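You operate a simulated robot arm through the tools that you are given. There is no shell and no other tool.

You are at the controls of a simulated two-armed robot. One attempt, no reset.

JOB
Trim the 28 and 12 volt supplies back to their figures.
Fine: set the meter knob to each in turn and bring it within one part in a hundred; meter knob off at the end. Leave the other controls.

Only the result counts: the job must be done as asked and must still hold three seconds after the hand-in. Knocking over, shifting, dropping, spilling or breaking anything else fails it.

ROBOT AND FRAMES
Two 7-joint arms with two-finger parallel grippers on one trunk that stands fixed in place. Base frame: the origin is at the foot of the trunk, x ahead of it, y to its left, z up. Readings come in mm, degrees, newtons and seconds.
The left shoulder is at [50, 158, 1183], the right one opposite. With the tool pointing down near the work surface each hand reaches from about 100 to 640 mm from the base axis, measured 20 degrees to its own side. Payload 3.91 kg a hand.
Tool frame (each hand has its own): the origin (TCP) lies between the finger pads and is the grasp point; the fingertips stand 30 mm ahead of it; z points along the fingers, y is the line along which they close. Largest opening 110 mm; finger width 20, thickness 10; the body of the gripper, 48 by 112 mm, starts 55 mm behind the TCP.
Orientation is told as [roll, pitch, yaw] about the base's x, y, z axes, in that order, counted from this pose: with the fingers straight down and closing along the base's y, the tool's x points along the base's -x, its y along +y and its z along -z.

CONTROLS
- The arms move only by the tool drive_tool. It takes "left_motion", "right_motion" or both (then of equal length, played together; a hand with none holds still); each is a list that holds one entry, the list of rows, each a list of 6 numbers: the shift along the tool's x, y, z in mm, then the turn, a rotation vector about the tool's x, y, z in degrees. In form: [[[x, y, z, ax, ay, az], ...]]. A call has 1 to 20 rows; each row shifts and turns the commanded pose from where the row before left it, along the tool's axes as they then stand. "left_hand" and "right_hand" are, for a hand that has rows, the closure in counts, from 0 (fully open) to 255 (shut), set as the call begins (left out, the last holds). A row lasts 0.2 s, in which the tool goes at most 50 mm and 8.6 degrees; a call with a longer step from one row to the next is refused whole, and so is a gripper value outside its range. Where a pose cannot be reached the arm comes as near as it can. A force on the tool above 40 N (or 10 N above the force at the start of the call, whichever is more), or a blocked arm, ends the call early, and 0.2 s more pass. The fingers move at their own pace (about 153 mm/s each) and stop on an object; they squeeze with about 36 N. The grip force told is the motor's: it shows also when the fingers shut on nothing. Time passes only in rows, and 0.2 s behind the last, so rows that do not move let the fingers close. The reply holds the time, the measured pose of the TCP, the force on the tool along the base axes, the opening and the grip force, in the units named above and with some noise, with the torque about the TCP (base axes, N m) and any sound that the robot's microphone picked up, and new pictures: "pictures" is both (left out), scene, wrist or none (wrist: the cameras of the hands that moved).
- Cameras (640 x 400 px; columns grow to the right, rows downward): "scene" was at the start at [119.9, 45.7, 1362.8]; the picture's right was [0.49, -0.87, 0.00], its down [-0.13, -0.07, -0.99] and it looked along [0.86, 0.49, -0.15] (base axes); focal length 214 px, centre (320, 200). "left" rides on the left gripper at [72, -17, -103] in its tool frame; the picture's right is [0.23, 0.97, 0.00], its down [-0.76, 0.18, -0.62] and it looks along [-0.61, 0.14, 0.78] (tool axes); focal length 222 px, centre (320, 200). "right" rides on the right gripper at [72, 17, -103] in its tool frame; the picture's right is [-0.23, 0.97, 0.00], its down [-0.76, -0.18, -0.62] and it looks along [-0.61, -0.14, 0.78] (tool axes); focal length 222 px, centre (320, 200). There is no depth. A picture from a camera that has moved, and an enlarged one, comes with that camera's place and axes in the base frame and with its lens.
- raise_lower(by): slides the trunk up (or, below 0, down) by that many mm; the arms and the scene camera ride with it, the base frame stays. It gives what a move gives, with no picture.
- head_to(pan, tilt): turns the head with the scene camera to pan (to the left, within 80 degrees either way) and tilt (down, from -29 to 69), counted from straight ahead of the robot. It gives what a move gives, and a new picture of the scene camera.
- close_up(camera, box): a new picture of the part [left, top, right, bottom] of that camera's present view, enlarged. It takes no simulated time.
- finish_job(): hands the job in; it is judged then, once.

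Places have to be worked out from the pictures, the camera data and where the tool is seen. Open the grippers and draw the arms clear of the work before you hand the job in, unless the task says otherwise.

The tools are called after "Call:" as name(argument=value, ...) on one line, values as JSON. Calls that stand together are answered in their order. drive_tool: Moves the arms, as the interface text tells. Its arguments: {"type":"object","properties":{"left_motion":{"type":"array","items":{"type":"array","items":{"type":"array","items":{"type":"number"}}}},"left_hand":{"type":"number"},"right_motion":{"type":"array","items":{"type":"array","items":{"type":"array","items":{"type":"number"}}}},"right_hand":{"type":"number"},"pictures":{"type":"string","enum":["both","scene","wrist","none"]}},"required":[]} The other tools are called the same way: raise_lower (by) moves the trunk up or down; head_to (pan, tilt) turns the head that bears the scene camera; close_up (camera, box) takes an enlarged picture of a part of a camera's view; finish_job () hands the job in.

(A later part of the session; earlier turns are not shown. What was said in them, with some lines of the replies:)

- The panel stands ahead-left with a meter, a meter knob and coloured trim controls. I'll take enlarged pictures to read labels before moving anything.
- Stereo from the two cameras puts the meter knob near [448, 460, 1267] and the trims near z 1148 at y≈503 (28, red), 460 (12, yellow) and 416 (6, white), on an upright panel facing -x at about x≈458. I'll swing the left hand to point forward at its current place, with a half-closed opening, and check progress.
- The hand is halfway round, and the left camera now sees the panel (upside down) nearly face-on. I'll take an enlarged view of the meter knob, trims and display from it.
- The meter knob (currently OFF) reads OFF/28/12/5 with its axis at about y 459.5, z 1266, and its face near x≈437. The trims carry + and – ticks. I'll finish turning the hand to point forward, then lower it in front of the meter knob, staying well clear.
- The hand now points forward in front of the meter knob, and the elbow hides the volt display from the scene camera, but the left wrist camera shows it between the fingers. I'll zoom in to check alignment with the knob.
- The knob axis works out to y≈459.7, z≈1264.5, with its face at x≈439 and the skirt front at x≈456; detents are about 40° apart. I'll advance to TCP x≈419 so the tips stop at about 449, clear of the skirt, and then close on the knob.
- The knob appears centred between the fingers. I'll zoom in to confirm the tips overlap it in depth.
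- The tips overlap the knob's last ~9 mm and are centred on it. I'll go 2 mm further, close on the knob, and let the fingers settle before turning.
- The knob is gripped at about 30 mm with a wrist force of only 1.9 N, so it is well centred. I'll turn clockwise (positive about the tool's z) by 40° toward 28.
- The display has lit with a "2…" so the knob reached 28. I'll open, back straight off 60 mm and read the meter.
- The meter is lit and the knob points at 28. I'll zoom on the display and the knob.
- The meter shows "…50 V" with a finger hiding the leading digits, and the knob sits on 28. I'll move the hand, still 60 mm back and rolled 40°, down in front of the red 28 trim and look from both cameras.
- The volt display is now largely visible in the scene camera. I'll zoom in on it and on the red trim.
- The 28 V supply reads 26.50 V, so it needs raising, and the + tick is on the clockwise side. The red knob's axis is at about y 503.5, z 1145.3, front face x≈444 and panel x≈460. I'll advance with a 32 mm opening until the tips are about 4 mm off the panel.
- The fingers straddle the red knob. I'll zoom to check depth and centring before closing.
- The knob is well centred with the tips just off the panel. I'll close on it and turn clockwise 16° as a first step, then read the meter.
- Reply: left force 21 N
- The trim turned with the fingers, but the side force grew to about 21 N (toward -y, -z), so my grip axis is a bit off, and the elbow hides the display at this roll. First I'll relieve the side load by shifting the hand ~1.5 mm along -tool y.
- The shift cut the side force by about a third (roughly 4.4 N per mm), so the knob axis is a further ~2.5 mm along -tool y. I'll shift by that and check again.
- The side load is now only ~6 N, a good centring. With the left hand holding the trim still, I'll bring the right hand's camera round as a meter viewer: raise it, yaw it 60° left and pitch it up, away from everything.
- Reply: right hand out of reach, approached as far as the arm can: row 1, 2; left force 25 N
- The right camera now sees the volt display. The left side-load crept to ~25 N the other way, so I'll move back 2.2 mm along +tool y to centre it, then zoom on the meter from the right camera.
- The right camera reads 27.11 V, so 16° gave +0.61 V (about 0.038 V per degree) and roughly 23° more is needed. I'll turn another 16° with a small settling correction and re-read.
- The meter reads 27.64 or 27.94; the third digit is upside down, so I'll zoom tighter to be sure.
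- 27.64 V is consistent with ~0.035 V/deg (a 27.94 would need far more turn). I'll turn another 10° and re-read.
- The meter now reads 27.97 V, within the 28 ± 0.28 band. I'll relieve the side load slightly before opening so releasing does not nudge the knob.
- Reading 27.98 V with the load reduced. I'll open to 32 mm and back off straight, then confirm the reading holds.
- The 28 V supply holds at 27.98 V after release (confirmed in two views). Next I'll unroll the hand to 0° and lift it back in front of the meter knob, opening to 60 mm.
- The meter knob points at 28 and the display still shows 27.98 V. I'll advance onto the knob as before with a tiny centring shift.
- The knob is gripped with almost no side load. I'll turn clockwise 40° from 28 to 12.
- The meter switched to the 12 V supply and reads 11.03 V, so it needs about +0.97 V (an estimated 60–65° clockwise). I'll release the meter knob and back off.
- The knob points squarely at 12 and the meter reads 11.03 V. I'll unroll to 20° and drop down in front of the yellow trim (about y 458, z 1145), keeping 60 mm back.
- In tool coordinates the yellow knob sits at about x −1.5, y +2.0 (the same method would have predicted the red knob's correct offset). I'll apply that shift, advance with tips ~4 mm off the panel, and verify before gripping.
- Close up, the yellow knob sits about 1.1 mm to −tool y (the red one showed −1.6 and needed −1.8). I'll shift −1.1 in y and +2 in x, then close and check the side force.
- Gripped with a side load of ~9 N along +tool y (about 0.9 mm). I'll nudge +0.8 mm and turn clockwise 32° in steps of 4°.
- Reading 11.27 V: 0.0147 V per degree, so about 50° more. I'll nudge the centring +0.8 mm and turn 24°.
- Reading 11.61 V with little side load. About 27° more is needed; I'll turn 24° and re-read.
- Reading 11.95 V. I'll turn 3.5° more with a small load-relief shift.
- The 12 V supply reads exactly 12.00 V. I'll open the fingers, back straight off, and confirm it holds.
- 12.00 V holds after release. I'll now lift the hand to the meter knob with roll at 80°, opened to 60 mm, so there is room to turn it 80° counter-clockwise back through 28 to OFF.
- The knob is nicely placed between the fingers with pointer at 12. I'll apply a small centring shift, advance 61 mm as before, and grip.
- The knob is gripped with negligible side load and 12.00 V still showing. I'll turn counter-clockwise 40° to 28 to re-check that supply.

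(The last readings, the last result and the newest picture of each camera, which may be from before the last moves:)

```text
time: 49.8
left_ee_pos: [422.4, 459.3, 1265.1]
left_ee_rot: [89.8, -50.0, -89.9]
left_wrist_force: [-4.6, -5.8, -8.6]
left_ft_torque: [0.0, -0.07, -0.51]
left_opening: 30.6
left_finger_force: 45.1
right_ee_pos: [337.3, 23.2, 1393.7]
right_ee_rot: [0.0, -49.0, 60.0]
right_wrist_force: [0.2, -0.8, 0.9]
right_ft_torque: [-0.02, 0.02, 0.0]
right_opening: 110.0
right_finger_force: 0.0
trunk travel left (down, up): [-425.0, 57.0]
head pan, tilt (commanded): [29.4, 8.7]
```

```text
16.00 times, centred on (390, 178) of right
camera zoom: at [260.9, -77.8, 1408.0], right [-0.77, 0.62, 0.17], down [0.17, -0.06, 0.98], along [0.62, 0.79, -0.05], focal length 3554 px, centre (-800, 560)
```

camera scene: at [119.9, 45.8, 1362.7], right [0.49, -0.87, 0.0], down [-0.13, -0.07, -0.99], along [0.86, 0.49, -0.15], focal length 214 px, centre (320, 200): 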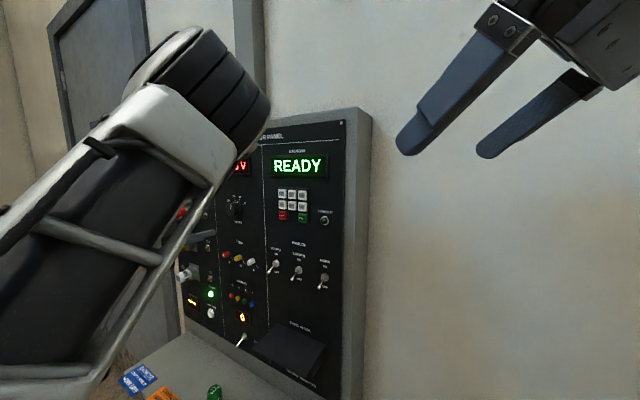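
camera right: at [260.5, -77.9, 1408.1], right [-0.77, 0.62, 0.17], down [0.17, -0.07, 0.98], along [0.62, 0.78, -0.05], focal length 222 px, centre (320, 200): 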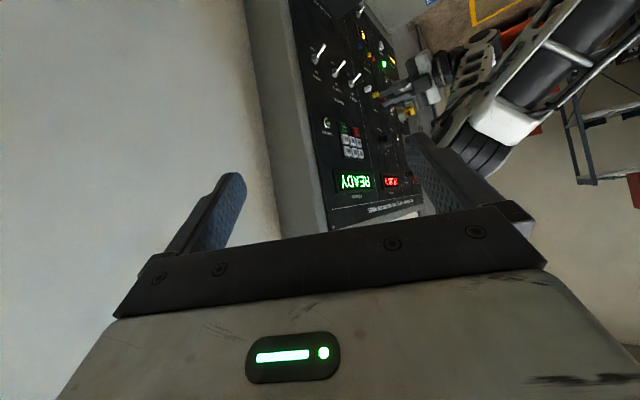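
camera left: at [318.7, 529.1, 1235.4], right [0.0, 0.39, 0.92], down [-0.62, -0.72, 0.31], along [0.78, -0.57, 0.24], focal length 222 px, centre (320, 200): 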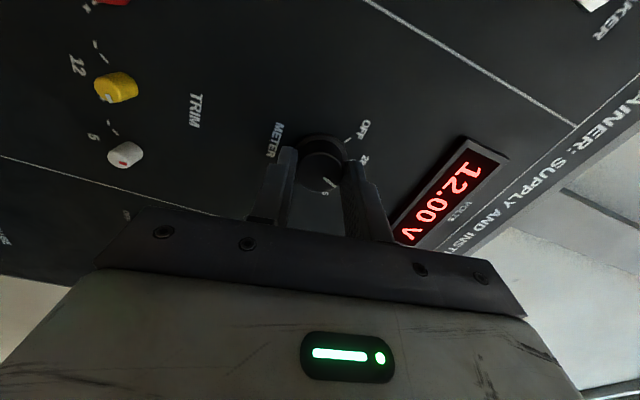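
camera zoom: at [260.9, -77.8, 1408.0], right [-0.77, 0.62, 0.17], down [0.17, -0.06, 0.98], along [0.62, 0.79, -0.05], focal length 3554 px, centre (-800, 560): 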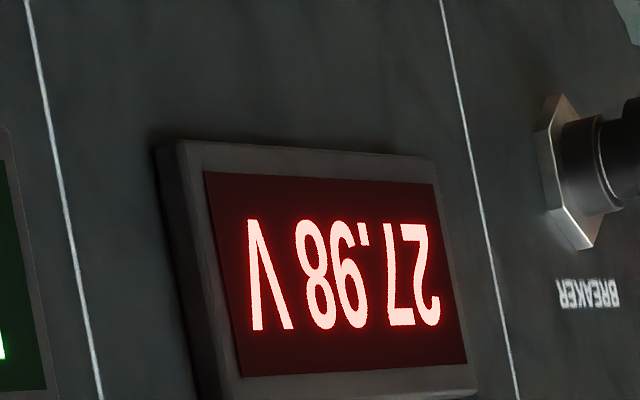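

28 V still reads 27.98 V. I'll turn a further 40° counter-clockwise to OFF with a small centring nudge.

Call:
drive_tool(left_motion=[[[0, -0.7, -0.3, 0, 0, -8], [0, 0, 0, 0, 0, -8], [0, 0, 0, 0, 0, -8], [0, 0, 0, 0, 0, -8], [0, 0, 0, 0, 0, -8], [0, 0, 0, 0, 0, 0]]], left_hand=255, pictures="wrist")

Call:
close_up(camera="right", box=[370, 165, 410, 190])

Call:
close_up(camera="left", box=[240, 110, 400, 210])

```text
time: 51.2
left_ee_pos: [421.5, 460.9, 1264.8]
left_ee_rot: [-69.5, -89.8, 69.5]
left_wrist_force: [-1.4, -3.7, -4.8]
left_ft_torque: [-0.01, 0.53, -0.02]
left_opening: 30.7
left_finger_force: 44.7
right_ee_pos: [339.0, 23.5, 1394.6]
right_ee_rot: [0.0, -49.0, 60.0]
right_wrist_force: [0.0, 0.3, 0.1]
right_ft_torque: [0.0, -0.02, -0.02]
right_opening: 110.1
right_finger_force: 0.1
trunk travel left (down, up): [-425.0, 57.0]
head pan, tilt (commanded): [29.4, 8.7]
camera left: at [318.7, 443.6, 1192.0], right [0.0, 0.97, -0.23], down [-0.62, 0.18, 0.76], along [0.78, 0.14, 0.61], focal length 222 px, centre (320, 200)
```

left: 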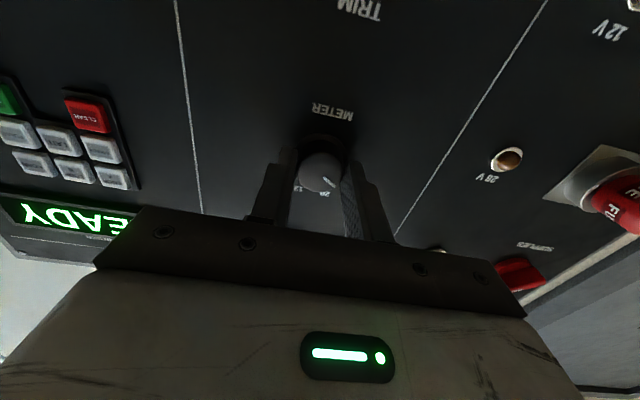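

```text
16.00 times, centred on (390, 178) of right
camera zoom: at [261.2, -77.8, 1407.9], right [-0.77, 0.62, 0.17], down [0.17, -0.06, 0.98], along [0.62, 0.79, -0.05], focal length 3554 px, centre (-800, 560)
```

zoom: 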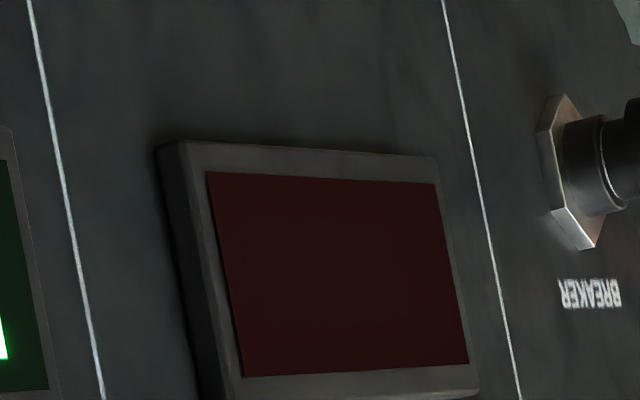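

```text
4.00 times, centred on (320, 160) of left
camera zoom: at [318.7, 443.6, 1192.0], right [0.0, 0.97, -0.23], down [-0.62, 0.18, 0.76], along [0.78, 0.14, 0.61], focal length 888 px, centre (320, 360)
```

zoom: 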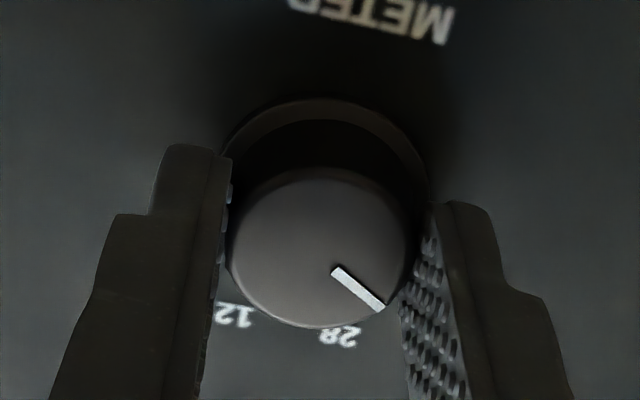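

The display is blank and the pointer is back at the OFF angle. I'll release, back straight off and check the pointer against the OFF tick.

Call:
drive_tool(left_motion=[[[0, 0, 0, 0, 0, 0], [0, 0, 0, 0, 0, 0], [0, 0, -15, 0, 0, 0], [0, 0, -20, 0, 0, 0], [0, 0, -26, 0, 0, 0], [0, 0, 0, 0, 0, 0]]], left_hand=115, pictures="wrist")

Call:
close_up(camera="left", box=[240, 80, 400, 180])

Call:
close_up(camera="left", box=[0, 0, 640, 230])

```text
time: 52.6
left_ee_pos: [361.5, 459.4, 1264.0]
left_ee_rot: [72.4, -89.9, -72.3]
left_wrist_force: [1.0, -0.4, 0.6]
left_ft_torque: [-0.01, 0.0, -0.01]
left_opening: 60.6
left_finger_force: 0.1
right_ee_pos: [338.7, 23.4, 1394.1]
right_ee_rot: [0.0, -49.0, 60.0]
right_wrist_force: [0.2, -0.3, 0.1]
right_ft_torque: [0.01, -0.03, 0.01]
right_opening: 110.1
right_finger_force: 0.1
trunk travel left (down, up): [-425.0, 57.0]
head pan, tilt (commanded): [29.4, 8.7]
camera left: at [258.1, 443.5, 1191.7], right [0.0, 0.97, -0.23], down [-0.62, 0.18, 0.76], along [0.78, 0.14, 0.61], focal length 222 px, centre (320, 200)
```

left: 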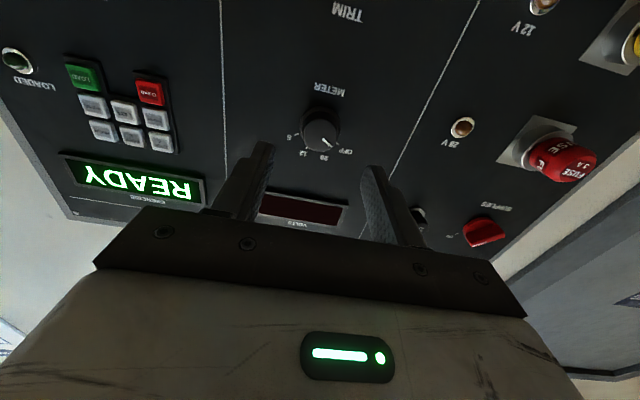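

```text
4.00 times, centred on (320, 130) of left
camera zoom: at [258.1, 443.5, 1191.7], right [0.0, 0.97, -0.23], down [-0.62, 0.18, 0.76], along [0.78, 0.14, 0.61], focal length 888 px, centre (320, 480)
```

zoom: 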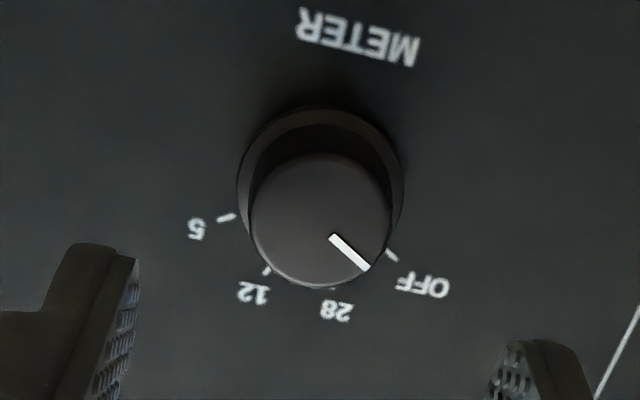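

```text
1.00 times, centred on (320, 115) of left (not enlarged: the box is as wide or as high as the picture)
camera zoom: at [258.1, 443.5, 1191.7], right [0.0, 0.97, -0.23], down [-0.62, 0.18, 0.76], along [0.78, 0.14, 0.61], focal length 222 px, centre (320, 285)
```

zoom: 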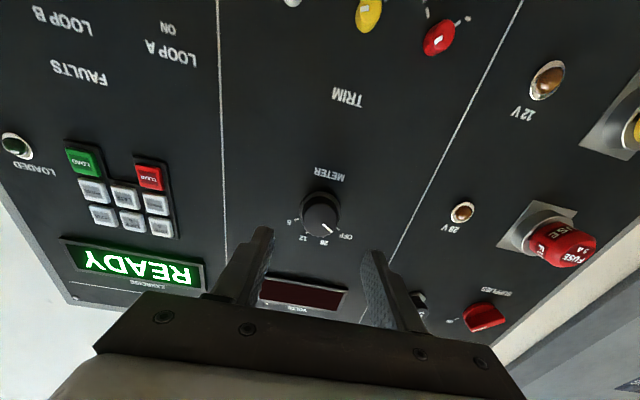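

The knob is squarely on OFF, same as at the start. I'll draw the left hand further back and open it fully, then take a last look at the whole panel.

Call:
drive_tool(left_motion=[[[0, 0, -20, 0, 0, 0], [0, 0, -20, 0, 0, 0], [-25, 0, -15, 0, 0, 0], [-25, 0, 0, 0, 0, 0], [-25, 0, 0, 0, 0, 0], [-25, 0, 0, 0, 0, 0], [0, 0, 0, 0, 0, 0], [0, 0, 0, 0, 0, 0]]], left_hand=0, pictures="both")

Call:
close_up(camera="right", box=[300, 0, 440, 210])

Call:
close_up(camera="scene", box=[170, 220, 350, 400])

```text
time: 54.4
left_ee_pos: [306.9, 460.6, 1364.3]
left_ee_rot: [91.9, -89.9, -91.8]
left_wrist_force: [0.1, 0.1, 0.0]
left_ft_torque: [-0.01, -0.04, -0.01]
left_opening: 110.1
left_finger_force: 0.1
right_ee_pos: [338.7, 22.9, 1394.7]
right_ee_rot: [-0.1, -49.0, 60.0]
right_wrist_force: [-0.2, -0.2, 0.5]
right_ft_torque: [0.0, -0.01, -0.03]
right_opening: 110.0
right_finger_force: 0.0
trunk travel left (down, up): [-425.0, 57.0]
head pan, tilt (commanded): [29.4, 8.7]
camera scene: at [119.9, 45.6, 1362.8], right [0.49, -0.87, 0.0], down [-0.13, -0.07, -0.99], along [0.86, 0.49, -0.15], focal length 214 px, centre (320, 200)
camera left: at [203.3, 443.5, 1292.0], right [0.0, 0.97, -0.23], down [-0.62, 0.18, 0.76], along [0.78, 0.14, 0.61], focal length 222 px, centre (320, 200)
```

scene: 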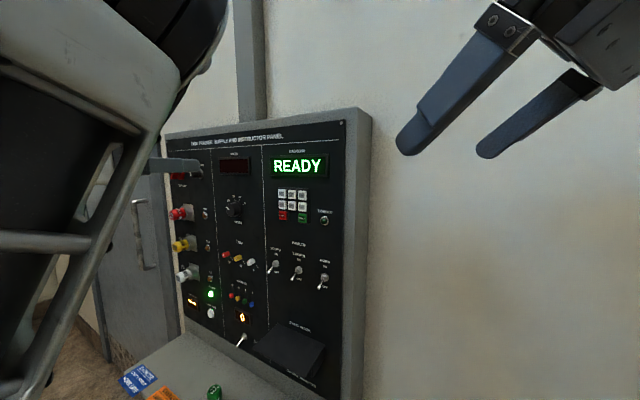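
left: 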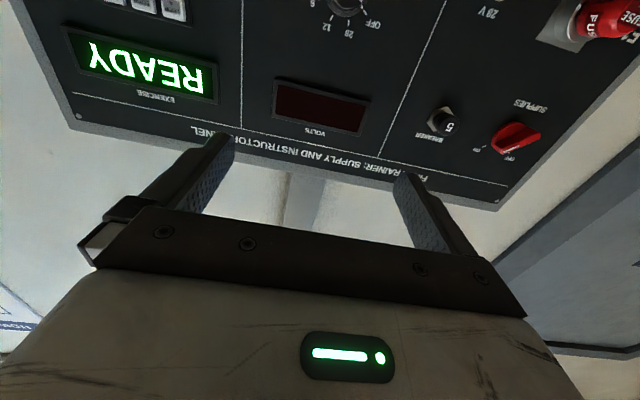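

```text
1.90 times, centred on (370, 105) of right
camera zoom: at [261.0, -77.7, 1408.0], right [-0.77, 0.62, 0.17], down [0.17, -0.06, 0.98], along [0.62, 0.79, -0.05], focal length 423 px, centre (225, 381)
```

zoom: 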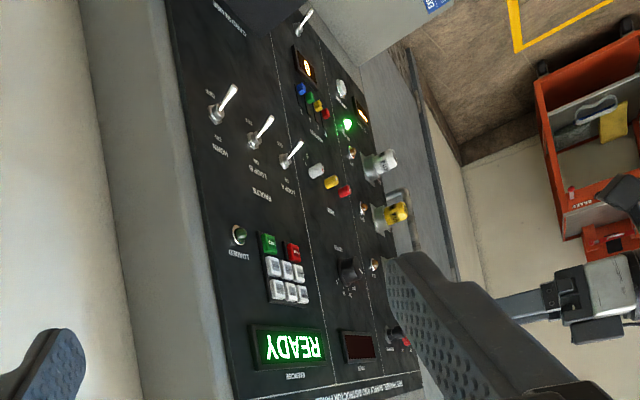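

```text
2.22 times, centred on (260, 310) of scene
camera zoom: at [119.9, 45.6, 1362.8], right [0.49, -0.87, 0.0], down [-0.13, -0.07, -0.99], along [0.86, 0.49, -0.15], focal length 477 px, centre (453, -44)
```

zoom: 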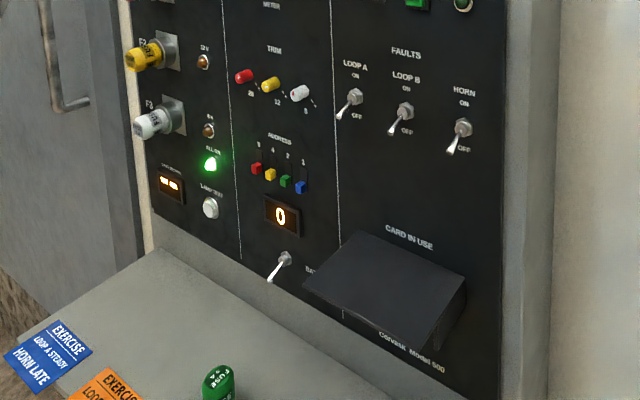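

Both supplies are trimmed: 28 V was re-read at 27.98 V, and 12 V held 12.00 V after I let go of its trim. The meter knob is at OFF with a blank display, every other control looks as it did at the start, and both hands are open and clear. I'm handing the job in.

Call:
finish_job()

```text
The job is handed in.
```

Both supplies are back within one part in a hundred, and the job is handed in.

| Supply | Before | After | Allowed band |
|---|---|---|---|
| 28 V | 26.50 V | 27.98 V | 27.72–28.28 V |
| 12 V | 11.03 V | 12.00 V | 11.88–12.12 V |

- **Checks:** I read the 28 V supply again after trimming the 12 V one, and it still showed 27.98 V. The 12 V reading held at 12.00 V after I let go of its trim.
- **Meter knob:** it is back at OFF and the display is blank.
- **Other controls:** I touched only the meter knob and the two trims. Everything else in view in the last pictures looked the same as at the start.
- **Arms:** both grippers are open and drawn clear of the panel.
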